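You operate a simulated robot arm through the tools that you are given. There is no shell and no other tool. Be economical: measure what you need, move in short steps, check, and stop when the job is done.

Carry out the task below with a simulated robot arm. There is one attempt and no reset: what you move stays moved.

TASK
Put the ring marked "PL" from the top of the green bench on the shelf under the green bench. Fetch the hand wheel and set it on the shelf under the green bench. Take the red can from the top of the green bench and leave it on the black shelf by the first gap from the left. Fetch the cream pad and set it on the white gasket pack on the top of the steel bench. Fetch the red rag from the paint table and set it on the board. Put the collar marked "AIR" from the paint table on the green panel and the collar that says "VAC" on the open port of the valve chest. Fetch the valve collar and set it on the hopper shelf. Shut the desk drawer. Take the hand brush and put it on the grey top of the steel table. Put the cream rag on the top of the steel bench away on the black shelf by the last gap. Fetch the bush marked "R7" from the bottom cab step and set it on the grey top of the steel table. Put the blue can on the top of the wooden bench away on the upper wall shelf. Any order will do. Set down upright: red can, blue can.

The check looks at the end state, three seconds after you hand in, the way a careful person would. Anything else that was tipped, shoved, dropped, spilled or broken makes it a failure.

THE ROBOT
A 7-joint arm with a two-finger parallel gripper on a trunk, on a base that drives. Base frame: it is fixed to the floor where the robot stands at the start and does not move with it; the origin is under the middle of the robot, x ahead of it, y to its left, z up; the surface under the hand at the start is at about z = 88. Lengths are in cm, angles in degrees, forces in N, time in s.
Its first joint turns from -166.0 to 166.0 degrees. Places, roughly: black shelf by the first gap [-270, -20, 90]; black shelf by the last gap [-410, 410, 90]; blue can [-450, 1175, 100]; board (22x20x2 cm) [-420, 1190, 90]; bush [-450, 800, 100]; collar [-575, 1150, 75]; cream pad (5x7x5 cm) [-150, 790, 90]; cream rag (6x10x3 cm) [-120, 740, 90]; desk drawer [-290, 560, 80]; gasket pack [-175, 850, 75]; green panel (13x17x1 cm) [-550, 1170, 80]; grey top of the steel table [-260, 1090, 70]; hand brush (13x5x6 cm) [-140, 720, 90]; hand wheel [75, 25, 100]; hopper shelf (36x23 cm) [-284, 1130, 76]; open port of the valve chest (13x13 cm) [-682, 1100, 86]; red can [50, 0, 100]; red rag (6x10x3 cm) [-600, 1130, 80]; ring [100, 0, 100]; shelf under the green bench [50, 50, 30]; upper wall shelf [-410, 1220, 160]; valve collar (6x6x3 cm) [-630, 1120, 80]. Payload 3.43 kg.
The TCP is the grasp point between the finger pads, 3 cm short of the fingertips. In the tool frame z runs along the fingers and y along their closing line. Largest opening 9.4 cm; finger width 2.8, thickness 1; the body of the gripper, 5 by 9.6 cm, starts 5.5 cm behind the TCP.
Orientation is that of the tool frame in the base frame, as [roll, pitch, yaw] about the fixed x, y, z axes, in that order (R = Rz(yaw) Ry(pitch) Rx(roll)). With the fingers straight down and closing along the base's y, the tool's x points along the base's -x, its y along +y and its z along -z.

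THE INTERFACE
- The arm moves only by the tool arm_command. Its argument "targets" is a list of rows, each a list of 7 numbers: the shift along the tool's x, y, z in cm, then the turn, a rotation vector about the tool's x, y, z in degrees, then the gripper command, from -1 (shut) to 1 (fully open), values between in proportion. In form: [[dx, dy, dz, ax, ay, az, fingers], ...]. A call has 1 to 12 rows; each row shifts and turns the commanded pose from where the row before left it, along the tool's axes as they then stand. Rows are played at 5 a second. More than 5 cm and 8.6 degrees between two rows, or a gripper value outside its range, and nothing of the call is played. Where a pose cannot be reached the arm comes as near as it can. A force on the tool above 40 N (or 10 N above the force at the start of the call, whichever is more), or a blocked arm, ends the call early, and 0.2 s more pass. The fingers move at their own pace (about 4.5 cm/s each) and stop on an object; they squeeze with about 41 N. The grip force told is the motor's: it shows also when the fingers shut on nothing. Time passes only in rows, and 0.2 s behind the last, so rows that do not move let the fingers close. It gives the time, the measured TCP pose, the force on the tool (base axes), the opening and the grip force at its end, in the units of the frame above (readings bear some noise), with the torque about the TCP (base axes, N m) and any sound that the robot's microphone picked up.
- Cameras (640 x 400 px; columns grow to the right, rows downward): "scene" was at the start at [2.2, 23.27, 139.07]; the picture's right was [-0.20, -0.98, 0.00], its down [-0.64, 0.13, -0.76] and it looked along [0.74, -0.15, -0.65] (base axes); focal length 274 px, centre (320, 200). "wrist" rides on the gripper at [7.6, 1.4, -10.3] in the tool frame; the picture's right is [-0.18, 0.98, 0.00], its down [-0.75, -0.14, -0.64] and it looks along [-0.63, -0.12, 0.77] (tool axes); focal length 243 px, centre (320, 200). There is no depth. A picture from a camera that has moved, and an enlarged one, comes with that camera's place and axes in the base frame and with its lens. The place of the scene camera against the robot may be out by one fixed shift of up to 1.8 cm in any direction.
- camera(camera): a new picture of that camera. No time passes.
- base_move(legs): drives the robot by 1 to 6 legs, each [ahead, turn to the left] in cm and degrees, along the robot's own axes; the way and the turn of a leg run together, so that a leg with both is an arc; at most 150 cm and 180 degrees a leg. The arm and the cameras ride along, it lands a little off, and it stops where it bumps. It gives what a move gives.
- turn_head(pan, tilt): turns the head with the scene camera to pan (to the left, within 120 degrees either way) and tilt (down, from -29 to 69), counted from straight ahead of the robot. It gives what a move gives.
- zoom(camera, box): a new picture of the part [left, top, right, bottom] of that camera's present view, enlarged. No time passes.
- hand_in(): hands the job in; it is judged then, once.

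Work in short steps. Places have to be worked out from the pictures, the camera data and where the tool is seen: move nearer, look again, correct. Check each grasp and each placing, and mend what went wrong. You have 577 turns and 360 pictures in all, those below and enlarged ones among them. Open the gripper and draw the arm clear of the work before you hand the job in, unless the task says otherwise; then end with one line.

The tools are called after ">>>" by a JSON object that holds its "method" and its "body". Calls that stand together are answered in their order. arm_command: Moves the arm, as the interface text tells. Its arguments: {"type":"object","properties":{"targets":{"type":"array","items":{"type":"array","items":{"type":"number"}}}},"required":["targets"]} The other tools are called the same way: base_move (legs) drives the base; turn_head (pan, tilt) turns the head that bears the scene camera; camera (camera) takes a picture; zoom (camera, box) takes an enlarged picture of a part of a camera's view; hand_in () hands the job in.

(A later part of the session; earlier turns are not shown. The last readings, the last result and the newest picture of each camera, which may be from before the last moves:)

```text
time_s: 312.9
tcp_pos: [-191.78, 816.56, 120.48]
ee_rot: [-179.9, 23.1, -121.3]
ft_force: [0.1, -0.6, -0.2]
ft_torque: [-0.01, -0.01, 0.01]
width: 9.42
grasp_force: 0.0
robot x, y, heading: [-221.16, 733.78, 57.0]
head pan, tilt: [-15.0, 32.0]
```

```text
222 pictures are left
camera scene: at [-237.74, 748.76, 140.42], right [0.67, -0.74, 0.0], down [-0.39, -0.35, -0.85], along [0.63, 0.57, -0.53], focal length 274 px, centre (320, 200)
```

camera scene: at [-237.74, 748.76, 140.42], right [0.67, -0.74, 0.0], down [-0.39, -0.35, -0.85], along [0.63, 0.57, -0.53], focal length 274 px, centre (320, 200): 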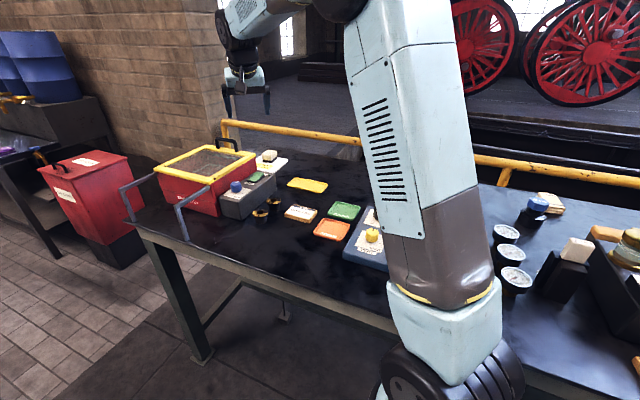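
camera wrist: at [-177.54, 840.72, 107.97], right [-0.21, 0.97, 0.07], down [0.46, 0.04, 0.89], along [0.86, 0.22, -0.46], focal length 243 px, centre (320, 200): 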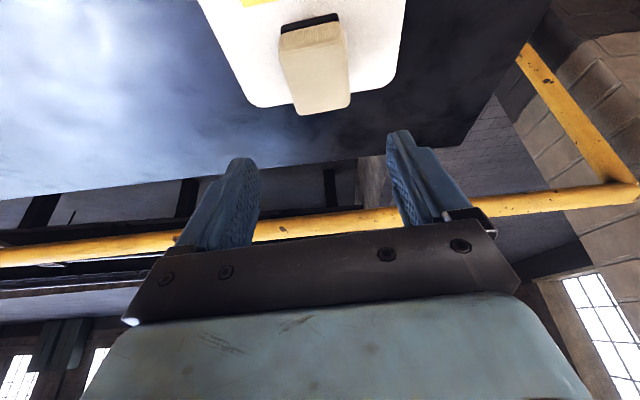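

The shoulder is against the bench edge; I back up a little first, then finish the turn.

>>> {"method": "base_move", "body": {"legs": [[-22, 0]]}}

>>> {"method": "base_move", "body": {"legs": [[0, -36]]}}

>>> {"method": "turn_head", "body": {"pan": -15, "tilt": 32}}

>>> {"method": "camera", "body": {"camera": "scene"}}

```text
time_s: 314.6
tcp_pos: [-203.89, 797.96, 120.5]
ee_rot: [-179.9, 23.1, -121.3]
ft_force: [0.2, -1.1, -0.3]
ft_torque: [0.0, 0.01, -0.01]
width: 9.37
grasp_force: 0.0
robot x, y, heading: [-233.77, 715.51, 56.8]
head pan, tilt: [-15.0, 32.0]
```

```text
time_s: 316.9
tcp_pos: [-160.54, 764.12, 120.43]
ee_rot: [-179.9, 23.2, -157.8]
ft_force: [1.1, 0.5, 0.1]
ft_torque: [-0.03, 0.04, 0.0]
width: 9.38
grasp_force: 0.1
robot x, y, heading: [-235.3, 719.91, 21.0]
head pan, tilt: [-15.0, 32.0]
```

```text
time_s: 317.5
tcp_pos: [-160.66, 764.16, 120.45]
ee_rot: [-179.9, 23.2, -157.8]
ft_force: [-0.2, 0.7, 0.2]
ft_torque: [-0.04, -0.02, -0.06]
width: 9.43
grasp_force: 0.1
robot x, y, heading: [-235.29, 719.72, 21.0]
head pan, tilt: [-15.0, 32.0]
```

```text
221 pictures are left
camera scene: at [-240.1, 741.53, 140.42], right [0.1, -0.99, 0.0], down [-0.53, -0.05, -0.85], along [0.84, 0.09, -0.53], focal length 274 px, centre (320, 200)
```

scene: 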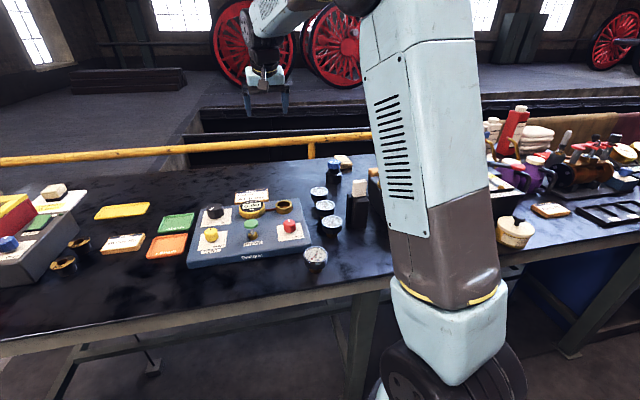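

Rag recomputed at ≈(-122,741.5), long axis along heading 21°, which suits the tool. I go 13 cm closer.

>>> {"method": "base_move", "body": {"legs": [[13, 0]]}}

>>> {"method": "turn_head", "body": {"pan": -5, "tilt": 30}}

>>> {"method": "zoom", "body": {"camera": "scene", "box": [300, 130, 460, 250]}}

```text
time_s: 318.8
tcp_pos: [-148.29, 768.76, 120.48]
ee_rot: [-179.9, 23.2, -157.8]
ft_force: [-0.6, 0.8, 0.0]
ft_torque: [0.0, -0.02, 0.01]
width: 9.41
grasp_force: 0.1
robot x, y, heading: [-222.8, 724.3, 20.7]
head pan, tilt: [-15.0, 32.0]
```

```text
time_s: 319.6
tcp_pos: [-148.42, 768.8, 120.5]
ee_rot: [179.9, 23.2, -157.8]
ft_force: [0.2, -0.4, 0.3]
ft_torque: [-0.01, -0.02, -0.03]
width: 9.41
grasp_force: 0.1
robot x, y, heading: [-223.14, 724.44, 21.2]
head pan, tilt: [-5.0, 30.0]
```

```text
3.33 times, centred on (380, 190) of scene
camera zoom: at [-228.08, 747.75, 140.73], right [0.27, -0.96, 0.0], down [-0.48, -0.14, -0.87], along [0.83, 0.24, -0.5], focal length 913 px, centre (120, 233)
```

zoom: 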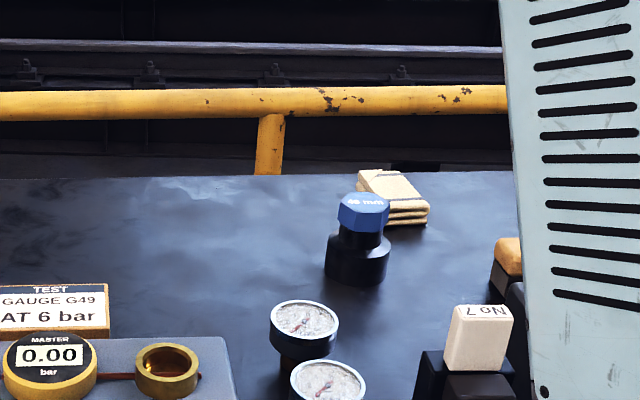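

>>> {"method": "arm_command", "body": {"targets": [[-1.5, -4.41, 0.64, 0, 0, 0, 1], [-1.5, -4.41, 0.64, 0, 0, 0, 1], [-1.5, -4.41, 0.64, 0, 0, 0, 1], [-1.5, -4.41, 0.64, 0, 0, 0, 1], [-1.5, -4.41, 0.64, 0, 0, 0, 1], [-1.5, -4.41, 0.64, 0, 0, 0, 1], [-1.5, -4.41, 0.64, 0, 0, 0, 1], [-1.5, -4.41, 0.64, 0, 0, 0, 1], [1.7, 0, 3.95, 0, 0, 0, 1], [1.7, 0, 3.95, 0, 0, 0, 1], [1.7, 0, 3.95, 0, 0, 0, 1], [1.7, 0, 3.95, 0, 0, 0, 1]]}}

>>> {"method": "camera", "body": {"camera": "wrist"}}

>>> {"method": "camera", "body": {"camera": "scene"}}

```text
time_s: 322.1
tcp_pos: [-123.08, 741.18, 103.51]
ee_rot: [-179.9, 23.2, -157.7]
ft_force: [0.3, 0.8, -0.9]
ft_torque: [-0.01, -0.01, 0.04]
width: 9.43
grasp_force: 0.0
robot x, y, heading: [-222.82, 724.57, 20.7]
head pan, tilt: [-5.0, 30.0]
```

```text
219 pictures are left
camera wrist: at [-133.72, 738.33, 109.97], right [-0.21, 0.97, 0.07], down [0.46, 0.04, 0.89], along [0.86, 0.22, -0.45], focal length 243 px, centre (320, 200)
```

wrist: 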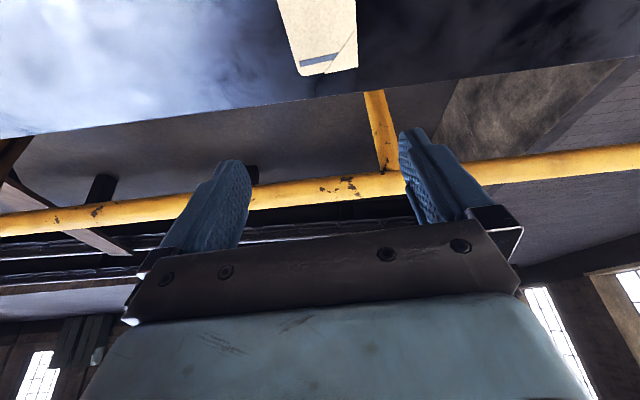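

```text
218 pictures are left
camera scene: at [-228.1, 747.75, 140.74], right [0.27, -0.96, 0.0], down [-0.48, -0.14, -0.87], along [0.83, 0.24, -0.5], focal length 274 px, centre (320, 200)
```

scene: 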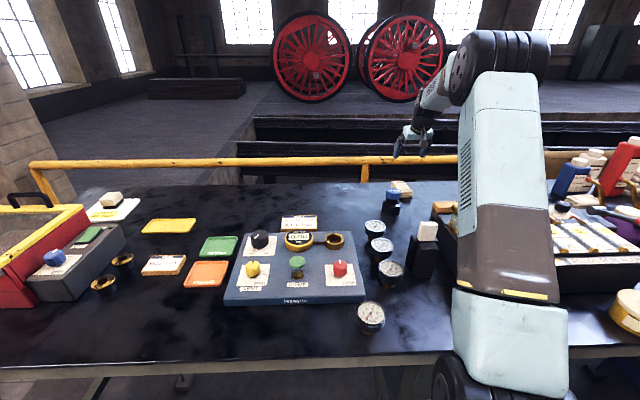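

>>> {"method": "arm_command", "body": {"targets": [[1.65, 0.23, 3.23, 0, 0, 0, 1], [1.65, 0.23, 3.23, 0, 0, 0, 1], [1.65, 0.23, 3.23, 0, 0, 0, 1], [0, 0, 0, 0, 0, 0, 1]]}}

>>> {"method": "camera", "body": {"camera": "wrist"}}

>>> {"method": "zoom", "body": {"camera": "scene", "box": [360, 140, 440, 220]}}

```text
time_s: 323.1
tcp_pos: [-123.84, 741.54, 92.72]
ee_rot: [-179.9, 23.2, -157.8]
ft_force: [0.1, 0.4, -0.1]
ft_torque: [-0.01, 0.01, 0.02]
width: 9.41
grasp_force: 0.0
robot x, y, heading: [-222.86, 724.17, 21.0]
head pan, tilt: [-5.0, 30.0]
```

```text
217 pictures are left
camera wrist: at [-134.57, 738.67, 99.13], right [-0.21, 0.97, 0.07], down [0.46, 0.04, 0.89], along [0.86, 0.22, -0.46], focal length 243 px, centre (320, 200)
```

wrist: 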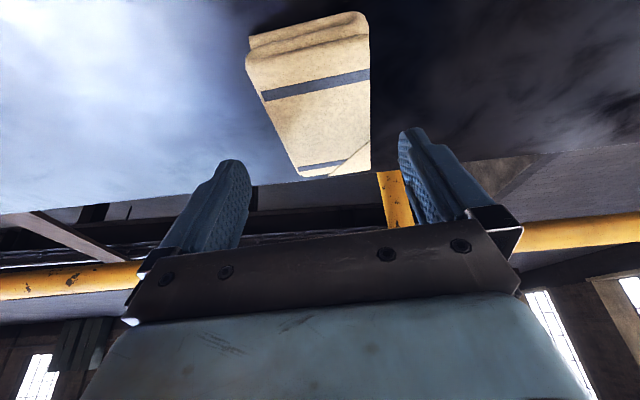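

```text
5.00 times, centred on (400, 180) of scene
camera zoom: at [-228.06, 747.76, 140.74], right [0.27, -0.96, 0.0], down [-0.48, -0.14, -0.87], along [0.83, 0.24, -0.5], focal length 1369 px, centre (-80, 300)
```

zoom: 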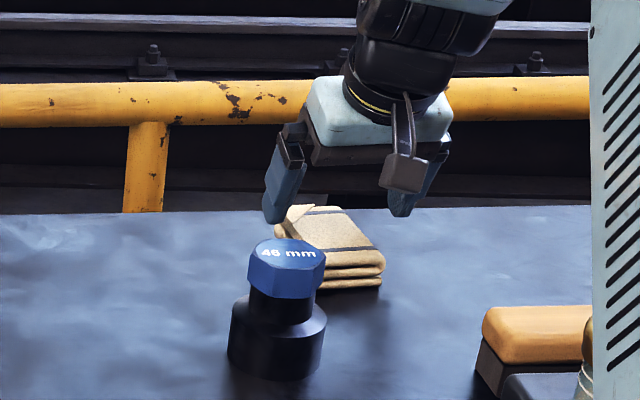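

>>> {"method": "arm_command", "body": {"targets": [[1.33, 0.3, 1.45, 0, 0, 0, 1], [1.33, 0.3, 1.45, 0, 0, 0, 1], [0, 0, 0, 0, 0, 0, 1], [0, 0, 0, 0, 0, 0, -1], [0, 0, 0, 0, 0, 0, -1], [0, 0, 0, 0, 0, 0, -1], [0, 0, 0, 0, 0, 0, -1]]}}

>>> {"method": "camera", "body": {"camera": "wrist"}}

```text
time_s: 324.2
tcp_pos: [-125.29, 742.0, 89.35]
ee_rot: [-179.9, 23.8, -157.6]
ft_force: [-0.4, 0.6, 5.5]
ft_torque: [0.06, 0.16, 0.06]
width: 6.39
grasp_force: 11.3
robot x, y, heading: [-223.03, 724.64, 21.0]
head pan, tilt: [-5.0, 30.0]
stopped in row 5: the force on the tool passed its limit at 44 N (the readings are from after the stop); the commanded pose is now the measured one
```

```text
215 pictures are left
camera wrist: at [-135.98, 739.18, 95.73], right [-0.22, 0.97, 0.07], down [0.45, 0.03, 0.89], along [0.86, 0.23, -0.45], focal length 243 px, centre (320, 200)
```

wrist: 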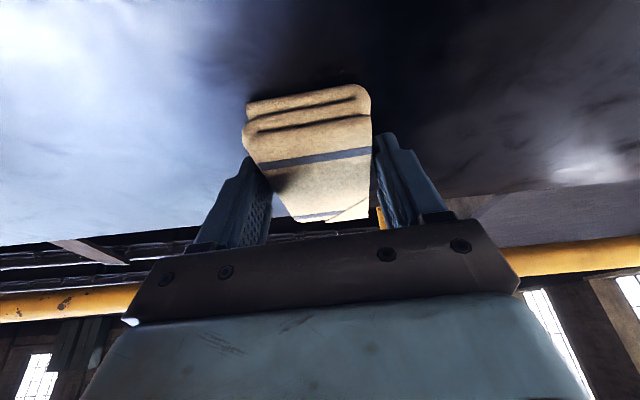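

>>> {"method": "arm_command", "body": {"targets": [[-0.1, 0, -0.25, 0, 0, 0, -1], [0, 0, 0, 0, 0, 0, -1], [0, 0, 0, 0, 0, 0, -1]]}}

>>> {"method": "arm_command", "body": {"targets": [[-1.2, 0, -2.8, 0, 0, 0, -1], [-1.84, 0, -4.3, 0, 0, 0, -1], [-1.84, 0, -4.3, 0, 0, 0, -1]]}}

>>> {"method": "camera", "body": {"camera": "wrist"}}

```text
time_s: 325.0
tcp_pos: [-125.29, 741.98, 89.57]
ee_rot: [179.9, 23.7, -157.7]
ft_force: [-0.5, -0.3, -0.6]
ft_torque: [-0.02, 0.01, 0.02]
width: 6.33
grasp_force: 40.1
robot x, y, heading: [-222.64, 724.36, 20.8]
head pan, tilt: [-5.0, 30.0]
```

```text
time_s: 325.8
tcp_pos: [-125.5, 741.72, 101.61]
ee_rot: [179.8, 23.5, -157.7]
ft_force: [1.2, 0.5, -0.4]
ft_torque: [-0.03, 0.03, -0.02]
width: 6.33
grasp_force: 41.2
robot x, y, heading: [-222.79, 724.54, 20.9]
head pan, tilt: [-5.0, 30.0]
```

```text
214 pictures are left
camera wrist: at [-136.16, 739.01, 108.12], right [-0.22, 0.97, 0.07], down [0.46, 0.03, 0.89], along [0.86, 0.23, -0.45], focal length 243 px, centre (320, 200)
```

wrist: 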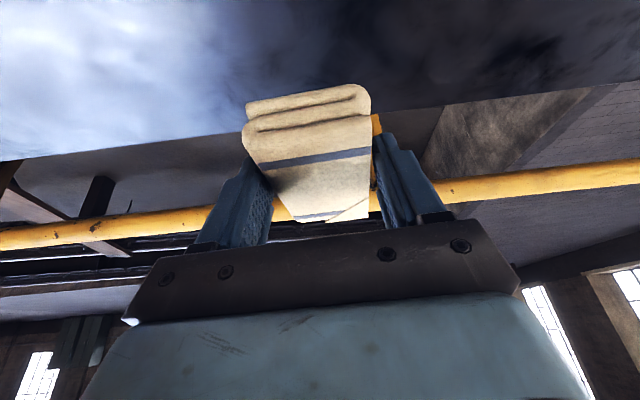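

Cream rag held. I lift, retract, and look for the hand brush near (-140,720).

>>> {"method": "arm_command", "body": {"targets": [[-1.84, 0, -4.3, 0, 0, 0, -1], [-1.84, 0, -4.3, 0, 0, 0, -1], [-1.84, 0, -4.3, 0, 0, 0, -1], [-1.84, 0, -4.3, 0, 0, 0, -1], [3.6, 3, -1.6, 0, 0, 0, -1], [3.6, 3, -1.6, 0, 0, 0, -1], [3.6, 3, -1.6, 0, 0, 0, -1], [3.6, 3, -1.6, 0, 0, 0, -1], [3.6, 3, -1.6, 0, 0, 0, -1], [3.6, 3, -1.6, 0, 0, 0, -1]]}}

>>> {"method": "turn_head", "body": {"pan": -25, "tilt": 30}}

>>> {"method": "camera", "body": {"camera": "scene"}}

```text
time_s: 328.0
tcp_pos: [-154.1, 749.6, 120.58]
ee_rot: [179.9, 23.6, -157.6]
ft_force: [0.9, -0.5, -0.9]
ft_torque: [0.03, 0.03, 0.03]
width: 6.32
grasp_force: 41.2
robot x, y, heading: [-222.74, 724.03, 20.7]
head pan, tilt: [-5.0, 30.0]
```

```text
time_s: 328.9
tcp_pos: [-154.18, 749.4, 120.74]
ee_rot: [-180.0, 23.7, -157.6]
ft_force: [-0.3, 0.2, -1.5]
ft_torque: [0.0, 0.02, -0.07]
width: 6.34
grasp_force: 41.4
robot x, y, heading: [-223.16, 724.19, 21.0]
head pan, tilt: [-25.0, 30.0]
```

```text
213 pictures are left
camera scene: at [-227.77, 744.63, 140.74], right [-0.07, -1.0, 0.0], down [-0.5, 0.04, -0.87], along [0.86, -0.06, -0.5], focal length 274 px, centre (320, 200)
```

scene: 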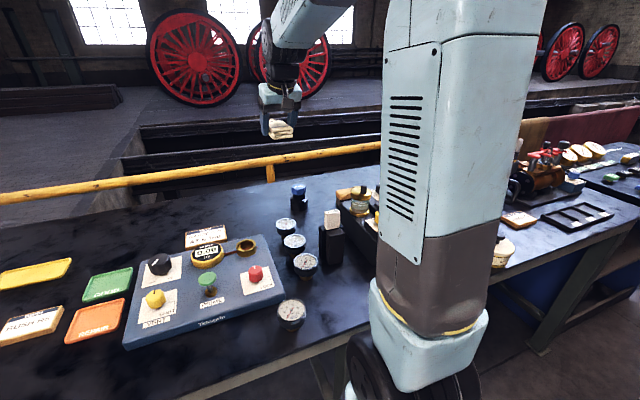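

The brush is next to the black machine (≈(-137,727)); I'll return for it. Now carry the rag to the last-gap shelf: back off and turn south.

>>> {"method": "base_move", "body": {"legs": [[-14, 0]]}}

>>> {"method": "base_move", "body": {"legs": [[0, -45]]}}

>>> {"method": "base_move", "body": {"legs": [[0, -45]]}}

>>> {"method": "turn_head", "body": {"pan": 0, "tilt": 20}}

>>> {"method": "camera", "body": {"camera": "scene"}}

```text
time_s: 330.2
tcp_pos: [-167.34, 744.58, 120.74]
ee_rot: [-179.9, 23.7, -157.7]
ft_force: [-0.5, 0.5, -1.3]
ft_torque: [0.0, 0.03, -0.01]
width: 6.31
grasp_force: 41.5
robot x, y, heading: [-235.81, 719.38, 20.9]
head pan, tilt: [-25.0, 30.0]
```

```text
time_s: 333.2
tcp_pos: [-169.72, 688.56, 120.86]
ee_rot: [180.0, 23.5, 157.5]
ft_force: [-0.4, 0.2, -0.3]
ft_torque: [-0.09, 0.08, -0.04]
width: 6.33
grasp_force: 41.4
robot x, y, heading: [-234.09, 724.04, -24.0]
head pan, tilt: [-25.0, 30.0]
stopped in leg 1: the robot was blocked; the commanded pose is now the measured one
```

```text
time_s: 336.1
tcp_pos: [-213.57, 653.08, 120.88]
ee_rot: [179.9, 23.7, 112.5]
ft_force: [0.8, 0.3, -0.6]
ft_torque: [0.0, 0.03, 0.02]
width: 6.32
grasp_force: 40.7
robot x, y, heading: [-229.54, 725.38, -69.1]
head pan, tilt: [-25.0, 30.0]
stopped in leg 1: the robot was blocked; the commanded pose is now the measured one
```

```text
time_s: 337.0
tcp_pos: [-213.68, 652.93, 120.93]
ee_rot: [179.9, 23.5, 112.6]
ft_force: [0.2, -0.2, -0.6]
ft_torque: [0.02, -0.01, -0.01]
width: 6.32
grasp_force: 41.0
robot x, y, heading: [-229.34, 725.59, -69.2]
head pan, tilt: [0.0, 20.0]
```

```text
212 pictures are left
camera scene: at [-205.86, 731.72, 142.34], right [-0.93, -0.36, 0.0], down [-0.12, 0.32, -0.94], along [0.33, -0.88, -0.34], focal length 274 px, centre (320, 200)
```

scene: 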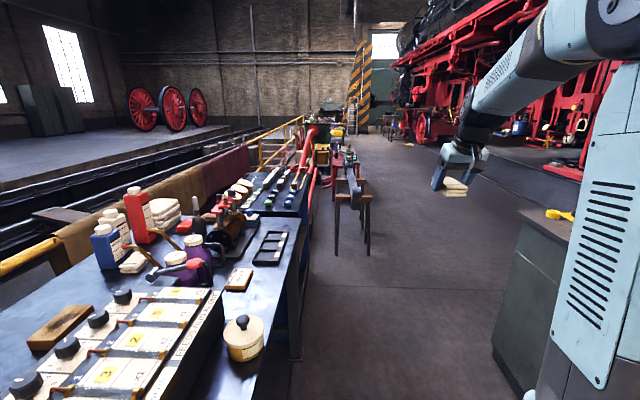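

>>> {"method": "base_move", "body": {"legs": [[120, 0]]}}

>>> {"method": "base_move", "body": {"legs": [[0, -42]]}}

>>> {"method": "camera", "body": {"camera": "scene"}}

```text
time_s: 343.2
tcp_pos: [-170.45, 540.76, 120.89]
ee_rot: [179.9, 23.6, 112.6]
ft_force: [0.6, -0.1, -0.7]
ft_torque: [0.0, 0.0, 0.01]
width: 6.3
grasp_force: 40.5
robot x, y, heading: [-186.13, 613.39, -69.0]
head pan, tilt: [0.0, 20.0]
```

```text
time_s: 345.3
tcp_pos: [-206.36, 552.09, 122.42]
ee_rot: [179.8, 24.7, 84.1]
ft_force: [0.2, 0.5, -0.9]
ft_torque: [0.06, 0.01, -0.02]
width: 6.31
grasp_force: 41.1
robot x, y, heading: [-185.71, 620.66, -85.3]
head pan, tilt: [0.0, 20.0]
stopped in leg 1: the robot was blocked; the commanded pose is now the measured one
```

```text
211 pictures are left
camera scene: at [-161.97, 619.87, 142.35], right [-1.0, -0.08, 0.0], down [-0.03, 0.34, -0.94], along [0.08, -0.94, -0.34], focal length 274 px, centre (320, 200)
```

scene: 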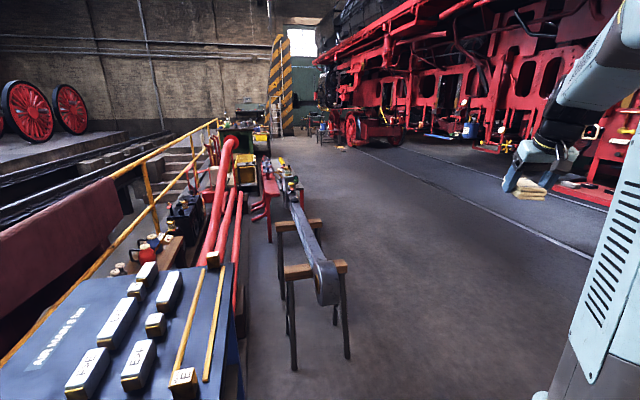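

The arm was nudged during that turn: the elbow touched something. I look to the right.

>>> {"method": "turn_head", "body": {"pan": -75, "tilt": 30}}

>>> {"method": "camera", "body": {"camera": "scene"}}

```text
time_s: 346.8
tcp_pos: [-206.12, 551.93, 122.25]
ee_rot: [179.8, 24.7, 84.2]
ft_force: [-0.5, -0.1, -0.1]
ft_torque: [0.0, 0.0, 0.01]
width: 6.3
grasp_force: 40.8
robot x, y, heading: [-186.23, 620.65, -85.4]
head pan, tilt: [-75.0, 30.0]
```

```text
210 pictures are left
camera scene: at [-171.3, 626.12, 140.76], right [-0.34, 0.94, 0.0], down [0.47, 0.17, -0.87], along [-0.82, -0.29, -0.5], focal length 274 px, centre (320, 200)
```

scene: 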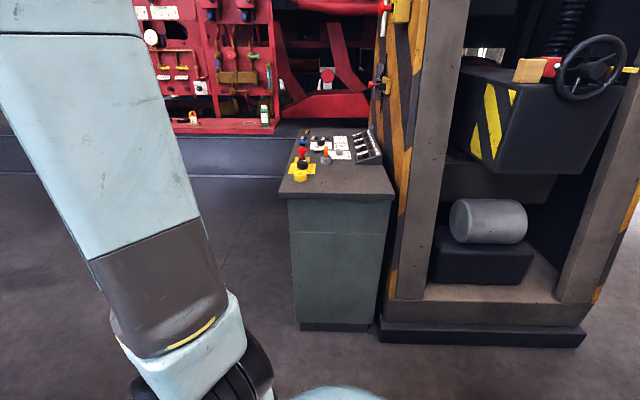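

>>> {"method": "zoom", "body": {"camera": "scene", "box": [260, 110, 400, 210]}}

>>> {"method": "turn_head", "body": {"pan": -20, "tilt": 45}}

>>> {"method": "camera", "body": {"camera": "scene"}}

```text
4.00 times, centred on (330, 160) of scene
camera zoom: at [-171.3, 626.12, 140.76], right [-0.34, 0.94, 0.0], down [0.47, 0.17, -0.87], along [-0.82, -0.29, -0.5], focal length 1095 px, centre (280, 360)
```

zoom: 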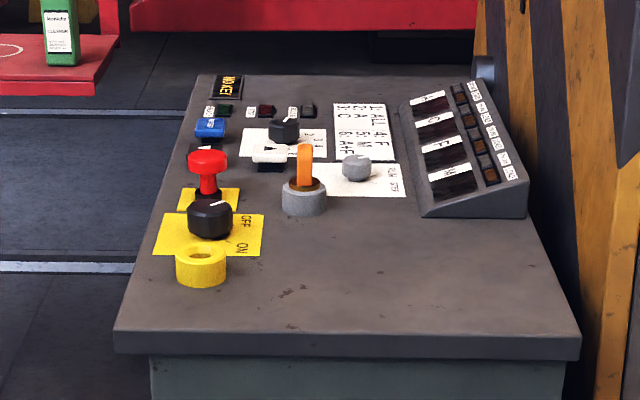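

```text
time_s: 348.0
tcp_pos: [-206.19, 551.93, 122.26]
ee_rot: [179.9, 24.7, 84.1]
ft_force: [-0.6, -0.2, -0.9]
ft_torque: [0.0, -0.02, 0.0]
width: 6.3
grasp_force: 40.4
robot x, y, heading: [-185.6, 620.67, -85.3]
head pan, tilt: [-20.0, 45.0]
```

```text
208 pictures are left
camera scene: at [-164.95, 621.33, 138.5], right [-0.96, 0.27, 0.0], down [0.19, 0.68, -0.71], along [-0.19, -0.68, -0.71], focal length 274 px, centre (320, 200)
```

scene: 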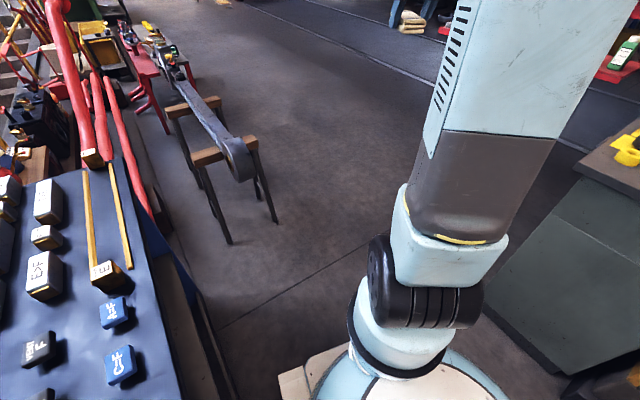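

Desk items are undisturbed (the elbow only brushed the desk's edge). I go straight ahead 58 to clear the desk, then turn right.

>>> {"method": "base_move", "body": {"legs": [[58, 0]]}}

>>> {"method": "base_move", "body": {"legs": [[0, -40]]}}

>>> {"method": "turn_head", "body": {"pan": 0, "tilt": 25}}

>>> {"method": "camera", "body": {"camera": "scene"}}

```text
time_s: 348.7
tcp_pos: [-205.88, 552.05, 122.51]
ee_rot: [180.0, 24.7, 84.2]
ft_force: [-0.3, -0.3, -0.7]
ft_torque: [0.0, -0.02, 0.0]
width: 6.3
grasp_force: 40.6
robot x, y, heading: [-185.51, 620.54, -85.2]
head pan, tilt: [-20.0, 45.0]
stopped in leg 1: the robot was blocked; the commanded pose is now the measured one
```

```text
time_s: 349.5
tcp_pos: [-206.18, 552.04, 122.54]
ee_rot: [179.9, 24.8, 84.0]
ft_force: [0.4, 0.5, 0.0]
ft_torque: [0.01, -0.03, -0.01]
width: 6.31
grasp_force: 41.4
robot x, y, heading: [-185.93, 620.59, -85.3]
head pan, tilt: [-20.0, 45.0]
stopped in leg 1: the robot was blocked; the commanded pose is now the measured one
```

```text
time_s: 350.3
tcp_pos: [-206.26, 551.97, 122.53]
ee_rot: [180.0, 24.7, 84.0]
ft_force: [-0.3, 0.2, -1.1]
ft_torque: [0.01, 0.02, 0.01]
width: 6.32
grasp_force: 40.7
robot x, y, heading: [-185.96, 620.29, -85.6]
head pan, tilt: [0.0, 25.0]
```

```text
207 pictures are left
camera scene: at [-161.99, 620.04, 141.53], right [-1.0, -0.08, 0.0], down [-0.03, 0.42, -0.91], along [0.07, -0.9, -0.42], focal length 274 px, centre (320, 200)
```

scene: 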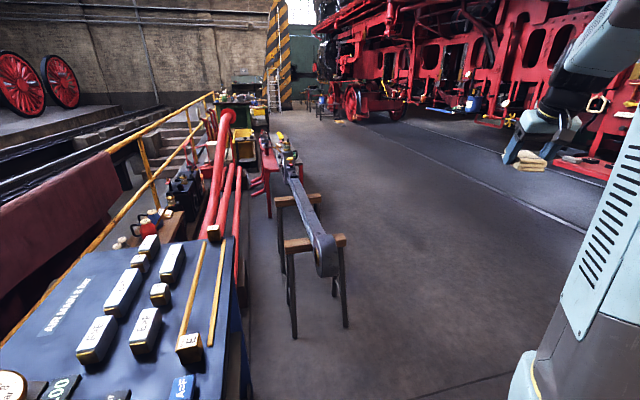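

I undo part of the turn to free the elbow, then go forward.

>>> {"method": "base_move", "body": {"legs": [[0, 12]]}}

>>> {"method": "base_move", "body": {"legs": [[25, 0]]}}

```text
time_s: 351.5
tcp_pos: [-191.48, 549.08, 122.64]
ee_rot: [179.9, 24.6, 96.2]
ft_force: [0.1, 0.3, -0.6]
ft_torque: [0.04, 0.02, -0.02]
width: 6.31
grasp_force: 41.0
robot x, y, heading: [-187.14, 620.28, -73.3]
head pan, tilt: [0.0, 25.0]
```

```text
time_s: 353.4
tcp_pos: [-183.95, 525.22, 122.76]
ee_rot: [179.8, 24.7, 96.3]
ft_force: [-0.1, 1.0, -0.9]
ft_torque: [0.01, 0.01, -0.02]
width: 6.31
grasp_force: 41.2
robot x, y, heading: [-179.61, 596.35, -73.0]
head pan, tilt: [0.0, 25.0]
```

>>> {"method": "base_move", "body": {"legs": [[24, 0]]}}

>>> {"method": "base_move", "body": {"legs": [[0, -30]]}}

>>> {"method": "camera", "body": {"camera": "scene"}}

```text
time_s: 355.2
tcp_pos: [-177.33, 502.51, 122.61]
ee_rot: [179.9, 24.6, 96.1]
ft_force: [0.4, 0.2, -0.5]
ft_torque: [0.01, 0.0, 0.02]
width: 6.32
grasp_force: 40.9
robot x, y, heading: [-173.13, 573.58, -73.3]
head pan, tilt: [0.0, 25.0]
```

```text
time_s: 357.0
tcp_pos: [-206.04, 510.59, 122.99]
ee_rot: [179.9, 24.8, 72.2]
ft_force: [1.7, 0.3, -0.8]
ft_torque: [0.01, 0.06, -0.01]
width: 6.3
grasp_force: 41.0
robot x, y, heading: [-172.11, 573.54, -91.8]
head pan, tilt: [0.0, 25.0]
stopped in leg 1: the robot was blocked; the commanded pose is now the measured one
```

```text
206 pictures are left
camera scene: at [-148.96, 570.4, 141.52], right [-1.0, 0.03, 0.0], down [0.01, 0.42, -0.91], along [-0.03, -0.91, -0.42], focal length 274 px, centre (320, 200)
```

scene: 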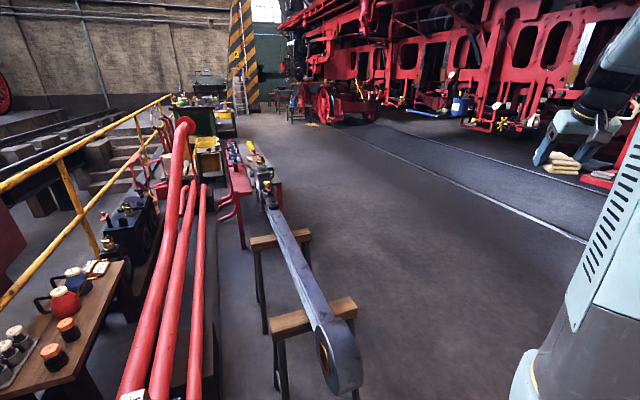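

>>> {"method": "turn_head", "body": {"pan": -60, "tilt": 40}}

>>> {"method": "camera", "body": {"camera": "scene"}}

>>> {"method": "turn_head", "body": {"pan": 60, "tilt": 50}}

>>> {"method": "camera", "body": {"camera": "scene"}}

```text
time_s: 358.3
tcp_pos: [-206.05, 510.41, 122.93]
ee_rot: [179.9, 24.8, 72.4]
ft_force: [-0.6, 0.4, -0.1]
ft_torque: [0.02, -0.03, -0.01]
width: 6.32
grasp_force: 41.0
robot x, y, heading: [-172.43, 573.51, -91.7]
head pan, tilt: [-60.0, 40.0]
```

```text
205 pictures are left
camera scene: at [-156.21, 575.61, 139.21], right [-0.47, 0.88, 0.0], down [0.57, 0.3, -0.77], along [-0.68, -0.36, -0.64], focal length 274 px, centre (320, 200)
```

scene: 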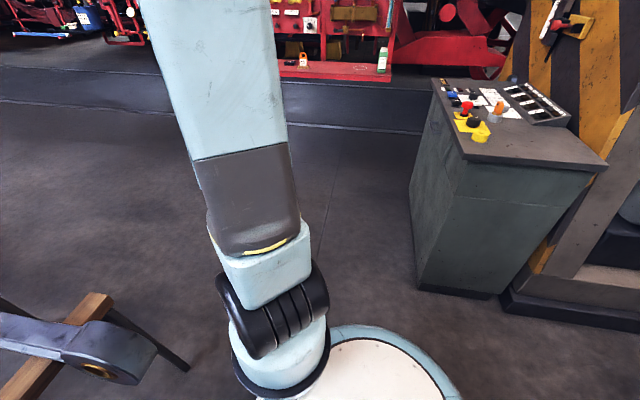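

```text
time_s: 360.3
tcp_pos: [-205.97, 510.56, 122.9]
ee_rot: [179.9, 24.9, 72.4]
ft_force: [-0.5, 0.0, 0.1]
ft_torque: [0.01, 0.01, -0.02]
width: 6.33
grasp_force: 41.2
robot x, y, heading: [-172.2, 573.38, -91.9]
head pan, tilt: [60.0, 50.0]
```

```text
204 pictures are left
camera scene: at [-142.18, 575.56, 137.79], right [-0.53, -0.85, 0.0], down [-0.65, 0.41, -0.64], along [0.55, -0.34, -0.77], focal length 274 px, centre (320, 200)
```

scene: 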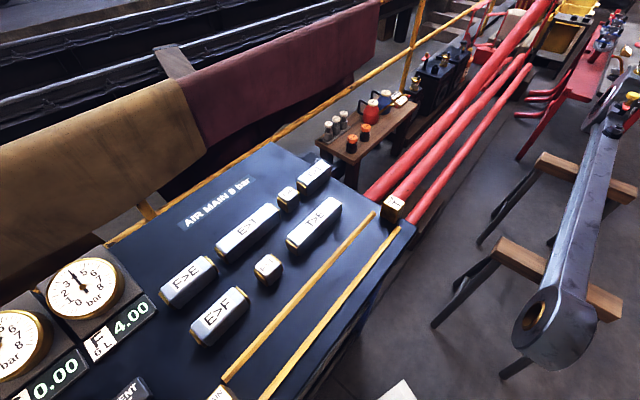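

The base corner is rubbing the air cabinet on the left. I nudge forward 15 and then continue turning right.

>>> {"method": "base_move", "body": {"legs": [[14, 0]]}}

>>> {"method": "base_move", "body": {"legs": [[0, -25]]}}

```text
time_s: 361.6
tcp_pos: [-206.46, 496.58, 122.96]
ee_rot: [180.0, 24.9, 72.5]
ft_force: [-0.3, -0.6, -1.1]
ft_torque: [0.01, -0.03, 0.02]
width: 6.31
grasp_force: 40.8
robot x, y, heading: [-172.99, 559.49, -91.6]
head pan, tilt: [60.0, 50.0]
```

```text
time_s: 363.5
tcp_pos: [-230.28, 516.61, 123.02]
ee_rot: [180.0, 24.9, 47.5]
ft_force: [0.5, -0.1, -0.6]
ft_torque: [0.07, -0.03, 0.03]
width: 6.32
grasp_force: 40.8
robot x, y, heading: [-173.32, 559.46, -110.5]
head pan, tilt: [60.0, 50.0]
stopped in leg 1: the robot was blocked; the commanded pose is now the measured one
```

>>> {"method": "base_move", "body": {"legs": [[14, 0]]}}

>>> {"method": "base_move", "body": {"legs": [[0, -30]]}}

```text
time_s: 364.9
tcp_pos: [-235.26, 503.58, 123.05]
ee_rot: [179.9, 24.9, 47.4]
ft_force: [0.4, -0.2, -0.9]
ft_torque: [0.0, 0.01, -0.02]
width: 6.33
grasp_force: 40.5
robot x, y, heading: [-178.38, 546.48, -110.8]
head pan, tilt: [60.0, 50.0]
```

```text
time_s: 366.9
tcp_pos: [-249.42, 537.38, 123.09]
ee_rot: [179.9, 24.9, 17.6]
ft_force: [-0.7, 0.8, -0.3]
ft_torque: [0.02, 0.02, -0.02]
width: 6.31
grasp_force: 41.0
robot x, y, heading: [-176.51, 544.3, -140.3]
head pan, tilt: [60.0, 50.0]
```

Free now. I drive toward the last-gap shelf.

>>> {"method": "base_move", "body": {"legs": [[0, 5], [150, 0]]}}

>>> {"method": "turn_head", "body": {"pan": -20, "tilt": 25}}

>>> {"method": "camera", "body": {"camera": "scene"}}

```text
time_s: 373.4
tcp_pos: [-340.25, 439.42, 122.99]
ee_rot: [179.7, 24.6, 22.7]
ft_force: [-1.0, 0.1, 0.0]
ft_torque: [0.0, -0.04, 0.0]
width: 6.33
grasp_force: 41.1
robot x, y, heading: [-268.48, 452.24, -134.0]
head pan, tilt: [60.0, 50.0]
stopped in leg 2: the force on the tool passed its limit at 50 N (the readings are from after the stop); the commanded pose is now the measured one
```

```text
time_s: 375.0
tcp_pos: [-340.1, 439.33, 123.08]
ee_rot: [179.7, 24.6, 22.6]
ft_force: [0.2, -0.1, -0.8]
ft_torque: [0.01, 0.02, -0.04]
width: 6.35
grasp_force: 40.9
robot x, y, heading: [-268.75, 452.33, -133.6]
head pan, tilt: [-20.0, 25.0]
```

```text
203 pictures are left
camera scene: at [-255.61, 437.4, 141.53], right [-0.44, 0.9, 0.0], down [0.38, 0.19, -0.91], along [-0.81, -0.4, -0.42], focal length 274 px, centre (320, 200)
```

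scene: 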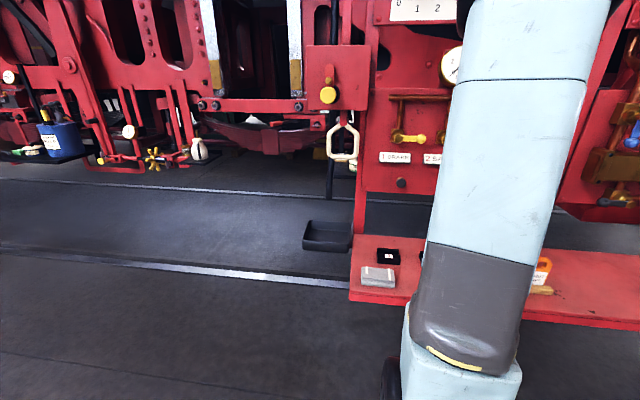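

The tool touched the cab panel to the right. I check the wrist view.

>>> {"method": "camera", "body": {"camera": "wrist"}}

>>> {"method": "turn_head", "body": {"pan": -60, "tilt": 15}}

>>> {"method": "camera", "body": {"camera": "scene"}}

```text
202 pictures are left
camera wrist: at [-329.19, 442.49, 129.35], right [0.23, -0.97, 0.08], down [-0.44, -0.03, 0.9], along [-0.87, -0.24, -0.44], focal length 243 px, centre (320, 200)
```

wrist: 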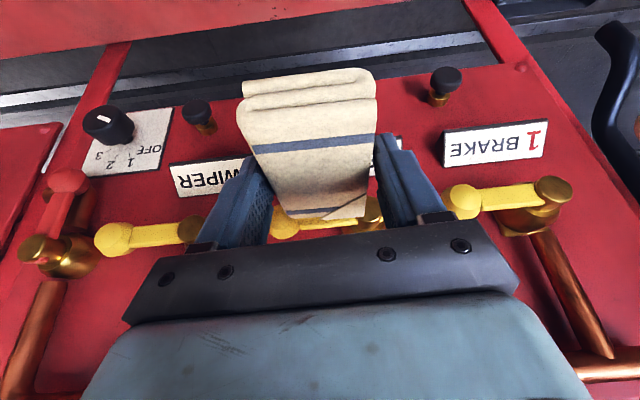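

```text
time_s: 376.0
tcp_pos: [-340.13, 439.39, 123.01]
ee_rot: [179.7, 24.5, 22.7]
ft_force: [0.2, 0.0, -1.4]
ft_torque: [-0.02, 0.0, -0.02]
width: 6.33
grasp_force: 41.0
robot x, y, heading: [-268.49, 452.51, -133.8]
head pan, tilt: [-60.0, 15.0]
```

```text
201 pictures are left
camera scene: at [-256.43, 443.69, 143.16], right [0.24, 0.97, 0.0], down [0.25, -0.06, -0.97], along [-0.94, 0.23, -0.26], focal length 274 px, centre (320, 200)
```

scene: 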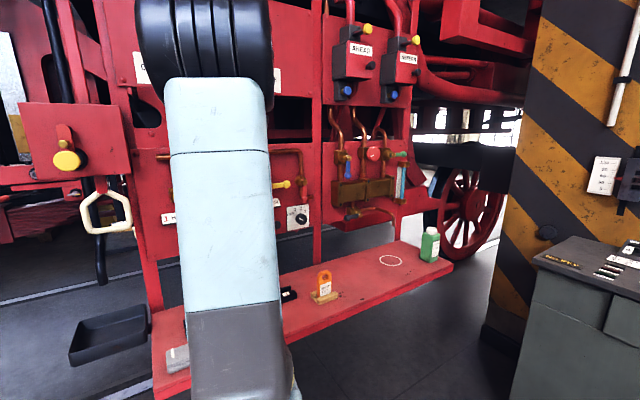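

Handles look unmoved. I back off 25, then go south to approach the shelf from its open side.

>>> {"method": "base_move", "body": {"legs": [[-25, 0]]}}

>>> {"method": "base_move", "body": {"legs": [[0, 36]]}}

>>> {"method": "base_move", "body": {"legs": [[115, 0]]}}

>>> {"method": "turn_head", "body": {"pan": -90, "tilt": 22}}

>>> {"method": "camera", "body": {"camera": "scene"}}

```text
time_s: 377.9
tcp_pos: [-322.98, 457.65, 123.07]
ee_rot: [179.8, 24.5, 22.4]
ft_force: [-0.2, -0.5, -1.5]
ft_torque: [0.0, 0.01, -0.01]
width: 6.32
grasp_force: 40.9
robot x, y, heading: [-251.33, 470.68, -133.9]
head pan, tilt: [-60.0, 15.0]
```

```text
time_s: 380.2
tcp_pos: [-300.94, 416.93, 123.11]
ee_rot: [179.7, 24.5, 59.3]
ft_force: [-0.2, 0.5, -1.2]
ft_torque: [0.0, -0.02, 0.01]
width: 6.33
grasp_force: 40.8
robot x, y, heading: [-255.12, 470.86, -97.4]
head pan, tilt: [-60.0, 15.0]
```

```text
time_s: 386.2
tcp_pos: [-316.46, 303.26, 123.16]
ee_rot: [179.8, 24.5, 58.8]
ft_force: [1.6, 0.0, -0.4]
ft_torque: [0.01, -0.03, 0.0]
width: 6.33
grasp_force: 40.9
robot x, y, heading: [-270.63, 356.36, -97.5]
head pan, tilt: [-60.0, 15.0]
```

```text
time_s: 387.1
tcp_pos: [-316.5, 303.33, 123.26]
ee_rot: [179.8, 24.5, 58.8]
ft_force: [-0.5, -0.4, -0.5]
ft_torque: [0.02, -0.02, 0.01]
width: 6.33
grasp_force: 40.6
robot x, y, heading: [-270.07, 356.77, -97.9]
head pan, tilt: [-90.0, 22.0]
```

```text
200 pictures are left
camera scene: at [-255.32, 361.48, 142.02], right [0.14, 0.99, 0.0], down [0.37, -0.05, -0.93], along [-0.92, 0.13, -0.37], focal length 274 px, centre (320, 200)
```

scene: 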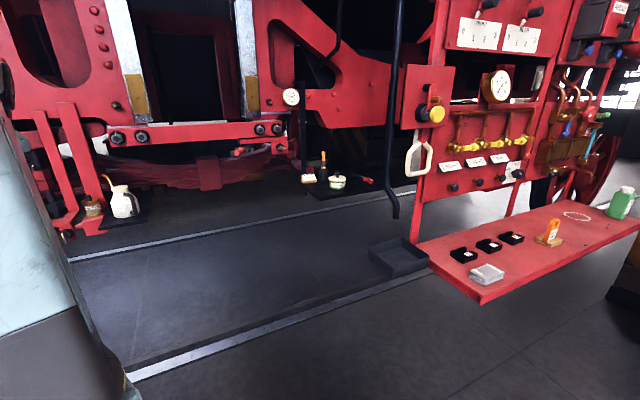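

>>> {"method": "zoom", "body": {"camera": "scene", "box": [270, 130, 430, 230]}}

```text
4.00 times, centred on (350, 180) of scene
camera zoom: at [-255.32, 361.48, 142.02], right [0.14, 0.99, 0.0], down [0.37, -0.05, -0.93], along [-0.92, 0.13, -0.37], focal length 1095 px, centre (200, 280)
```

zoom: 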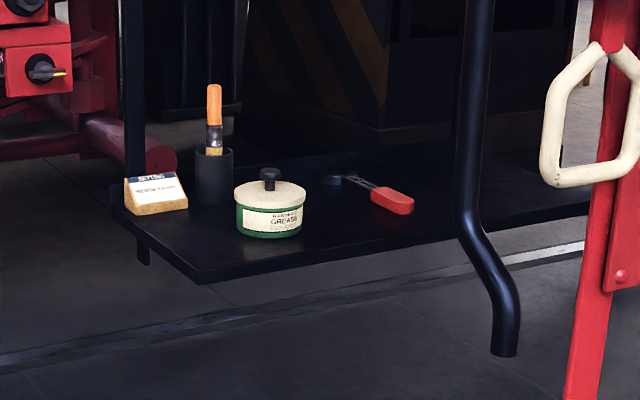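

Shelf measured: free spot ≈(-398.5,406), to be approached on heading ≈145 to avoid the handrail at (-346,399). First I recentre the tool in front of the robot.

>>> {"method": "arm_command", "body": {"targets": [[0, 0, 0, -3.2, 0, -7.0, -1], [0, 0, 0, -3.2, 0, -7.0, -1], [0, 0, 0, -3.2, 0, -7.0, -1], [-0.34, 4.75, 0.15, 0, 0, 0, -1], [-0.34, 4.75, 0.15, 0, 0, 0, -1], [-0.34, 4.75, 0.15, 0, 0, 0, -1], [-0.34, 4.75, 0.15, 0, 0, 0, -1], [-0.34, 4.75, 0.15, 0, 0, 0, -1], [-0.34, 4.75, 0.15, 0, 0, 0, -1], [-0.34, 4.75, 0.15, 0, 0, 0, -1], [-0.34, 4.75, 0.15, 0, 0, 0, -1]]}}

>>> {"method": "base_move", "body": {"legs": [[0, -42]]}}

>>> {"method": "base_move", "body": {"legs": [[0, -40]]}}

```text
time_s: 389.5
tcp_pos: [-279.48, 294.94, 123.5]
ee_rot: [179.8, 24.6, 81.8]
ft_force: [-0.7, 0.1, -0.3]
ft_torque: [0.04, -0.03, -0.01]
width: 6.34
grasp_force: 40.7
robot x, y, heading: [-270.09, 356.6, -97.7]
head pan, tilt: [-90.0, 22.0]
```

```text
time_s: 392.1
tcp_pos: [-318.0, 315.91, 123.49]
ee_rot: [179.8, 24.5, 40.8]
ft_force: [-0.1, -0.5, -0.6]
ft_torque: [0.03, 0.0, 0.02]
width: 6.31
grasp_force: 40.9
robot x, y, heading: [-267.81, 352.91, -138.9]
head pan, tilt: [-90.0, 22.0]
```

```text
time_s: 394.6
tcp_pos: [-329.98, 357.42, 123.52]
ee_rot: [179.7, 24.7, 0.5]
ft_force: [-0.1, -0.6, -1.1]
ft_torque: [0.03, -0.01, 0.0]
width: 6.33
grasp_force: 41.2
robot x, y, heading: [-267.65, 349.28, -179.4]
head pan, tilt: [-90.0, 22.0]
```

I retract the tool 12 cm, drive west 58, then turn right ~38.

>>> {"method": "arm_command", "body": {"targets": [[3.64, 0, -1.66, 0, 0, 0, -1], [3.64, 0, -1.66, 0, 0, 0, -1], [3.64, 0, -1.66, 0, 0, 0, -1]]}}

>>> {"method": "base_move", "body": {"legs": [[58, 0]]}}

>>> {"method": "base_move", "body": {"legs": [[0, -38]]}}

>>> {"method": "turn_head", "body": {"pan": 0, "tilt": 30}}

>>> {"method": "camera", "body": {"camera": "scene"}}

>>> {"method": "camera", "body": {"camera": "wrist"}}

```text
time_s: 395.4
tcp_pos: [-317.88, 357.65, 123.84]
ee_rot: [179.9, 24.6, 0.5]
ft_force: [-0.1, 0.7, -0.7]
ft_torque: [0.0, -0.05, 0.0]
width: 6.34
grasp_force: 40.6
robot x, y, heading: [-267.59, 349.25, -179.5]
head pan, tilt: [-90.0, 22.0]
```

```text
time_s: 398.8
tcp_pos: [-376.7, 356.79, 123.8]
ee_rot: [179.8, 24.6, 0.7]
ft_force: [0.8, -0.4, -1.5]
ft_torque: [0.02, 0.02, 0.0]
width: 6.33
grasp_force: 40.8
robot x, y, heading: [-326.01, 348.4, -179.1]
head pan, tilt: [-90.0, 22.0]
```

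```text
time_s: 401.1
tcp_pos: [-361.3, 385.85, 123.78]
ee_rot: [179.8, 24.7, -36.7]
ft_force: [-0.1, -0.1, 0.3]
ft_torque: [0.02, -0.02, 0.01]
width: 6.33
grasp_force: 41.1
robot x, y, heading: [-327.92, 346.47, 143.5]
head pan, tilt: [-90.0, 22.0]
```

```text
time_s: 402.8
tcp_pos: [-361.29, 385.89, 123.88]
ee_rot: [179.7, 24.5, -36.7]
ft_force: [0.4, -0.3, -0.5]
ft_torque: [0.01, -0.01, -0.03]
width: 6.33
grasp_force: 41.4
robot x, y, heading: [-328.15, 346.12, 143.5]
head pan, tilt: [0.0, 30.0]
```

```text
198 pictures are left
camera scene: at [-344.53, 330.13, 140.74], right [0.6, 0.8, 0.0], down [0.4, -0.3, -0.87], along [-0.69, 0.52, -0.5], focal length 274 px, centre (320, 200)
```

scene: 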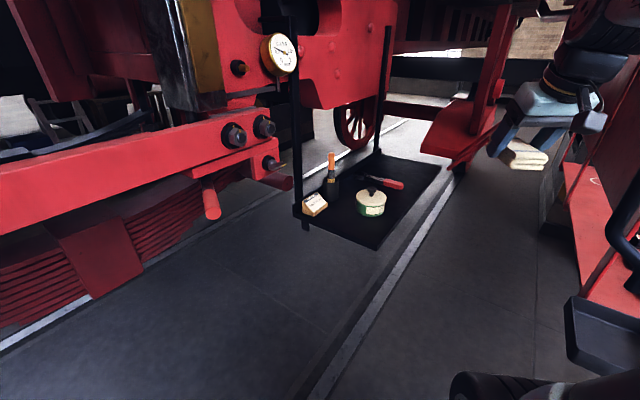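

```text
197 pictures are left
camera wrist: at [-353.08, 378.14, 130.16], right [-0.72, -0.69, 0.08], down [-0.25, 0.37, 0.9], along [-0.65, 0.63, -0.44], focal length 243 px, centre (320, 200)
```

wrist: 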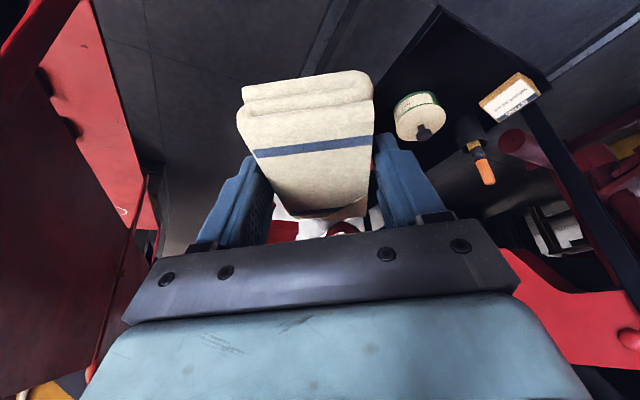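

The view confirms the shelf. Target (-400,411); I advance while lowering to z≈106 and look.

>>> {"method": "arm_command", "body": {"targets": [[-2.93, 0.26, 2.98, 0, 0, 0, -1], [-2.93, 0.26, 2.98, 0, 0, 0, -1], [-2.93, 0.26, 2.98, 0, 0, 0, -1], [-2.93, 0.26, 2.98, 0, 0, 0, -1], [-2.93, 0.26, 2.98, 0, 0, 0, -1], [-2.93, 0.26, 2.98, 0, 0, 0, -1], [-2.93, 0.26, 2.98, 0, 0, 0, -1], [-2.93, 0.26, 2.98, 0, 0, 0, -1], [-2.93, 0.26, 2.98, 0, 0, 0, -1], [-2.93, 0.26, 2.98, 0, 0, 0, -1], [-2.93, 0.26, 2.98, 0, 0, 0, -1], [-2.93, 0.26, 2.98, 0, 0, 0, -1]]}}

>>> {"method": "camera", "body": {"camera": "wrist"}}

>>> {"method": "camera", "body": {"camera": "scene"}}

```text
time_s: 405.4
tcp_pos: [-400.86, 411.36, 105.95]
ee_rot: [179.7, 24.6, -36.8]
ft_force: [0.8, 0.3, 0.0]
ft_torque: [-0.02, 0.01, -0.02]
width: 6.34
grasp_force: 40.9
robot x, y, heading: [-328.29, 346.13, 143.5]
head pan, tilt: [0.0, 30.0]
```

```text
196 pictures are left
camera wrist: at [-392.63, 403.63, 112.26], right [-0.72, -0.69, 0.08], down [-0.25, 0.37, 0.9], along [-0.65, 0.63, -0.43], focal length 243 px, centre (320, 200)
```

wrist: 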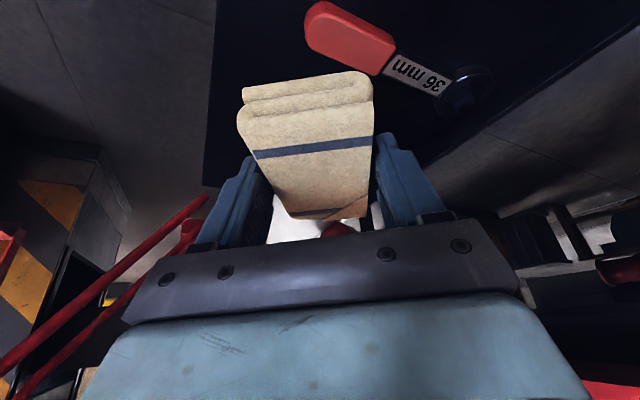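

```text
195 pictures are left
camera scene: at [-344.53, 330.12, 140.74], right [0.6, 0.8, 0.0], down [0.4, -0.3, -0.87], along [-0.7, 0.52, -0.5], focal length 274 px, centre (320, 200)
```

scene: 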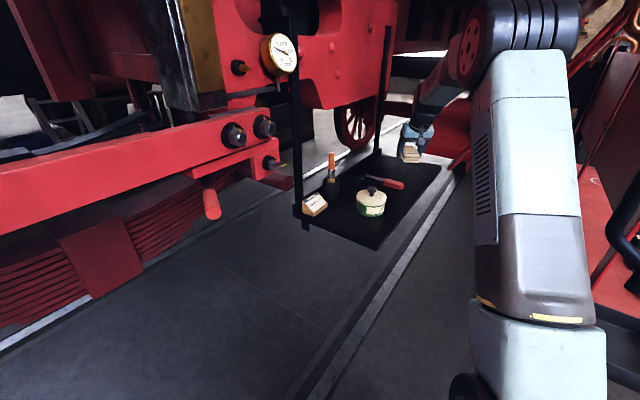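

The "36 mm" wrench handle lies right under the rag, so I must go further: drive 8 ahead and shift 6.6 right, onto the clear part.

>>> {"method": "base_move", "body": {"legs": [[8, 0]]}}

>>> {"method": "arm_command", "body": {"targets": [[0, -3.3, 0, 0, 0, 0, -1], [0, -3.3, 0, 0, 0, 0, -1], [0, 0, 0, 0, 0, 0, -1]]}}

>>> {"method": "camera", "body": {"camera": "wrist"}}

>>> {"method": "zoom", "body": {"camera": "scene", "box": [280, 90, 480, 260]}}

```text
time_s: 406.5
tcp_pos: [-407.55, 416.12, 105.9]
ee_rot: [179.8, 24.6, -36.8]
ft_force: [-0.3, -0.3, -0.3]
ft_torque: [0.02, -0.03, 0.02]
width: 6.32
grasp_force: 40.6
robot x, y, heading: [-334.37, 351.09, 143.2]
head pan, tilt: [0.0, 30.0]
```

```text
time_s: 407.3
tcp_pos: [-403.59, 421.46, 105.94]
ee_rot: [179.7, 24.7, -36.6]
ft_force: [0.6, -0.1, 0.2]
ft_torque: [0.01, 0.01, 0.0]
width: 6.32
grasp_force: 41.4
robot x, y, heading: [-334.58, 350.78, 143.3]
head pan, tilt: [0.0, 30.0]
```

```text
194 pictures are left
camera wrist: at [-395.32, 413.76, 112.16], right [-0.72, -0.69, 0.08], down [-0.25, 0.37, 0.9], along [-0.65, 0.63, -0.44], focal length 243 px, centre (320, 200)
```

wrist: 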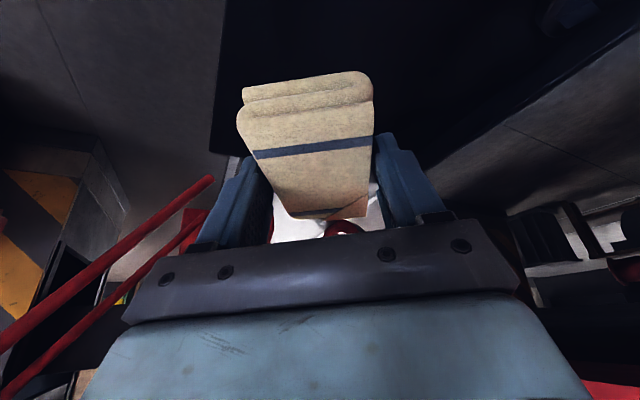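

```text
2.35 times, centred on (380, 175) of scene
camera zoom: at [-351.05, 334.95, 140.73], right [0.6, 0.8, 0.0], down [0.4, -0.3, -0.87], along [-0.7, 0.52, -0.5], focal length 644 px, centre (179, 259)
```

zoom: 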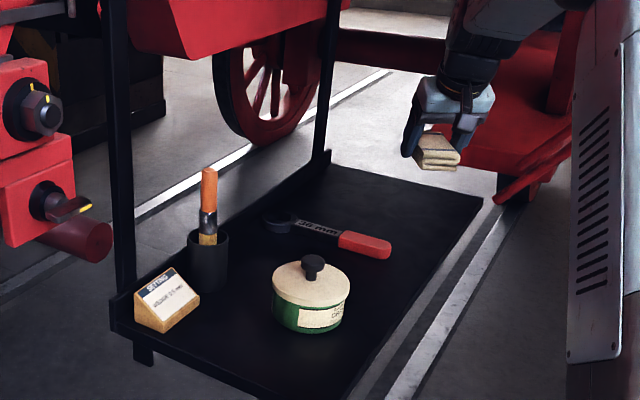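

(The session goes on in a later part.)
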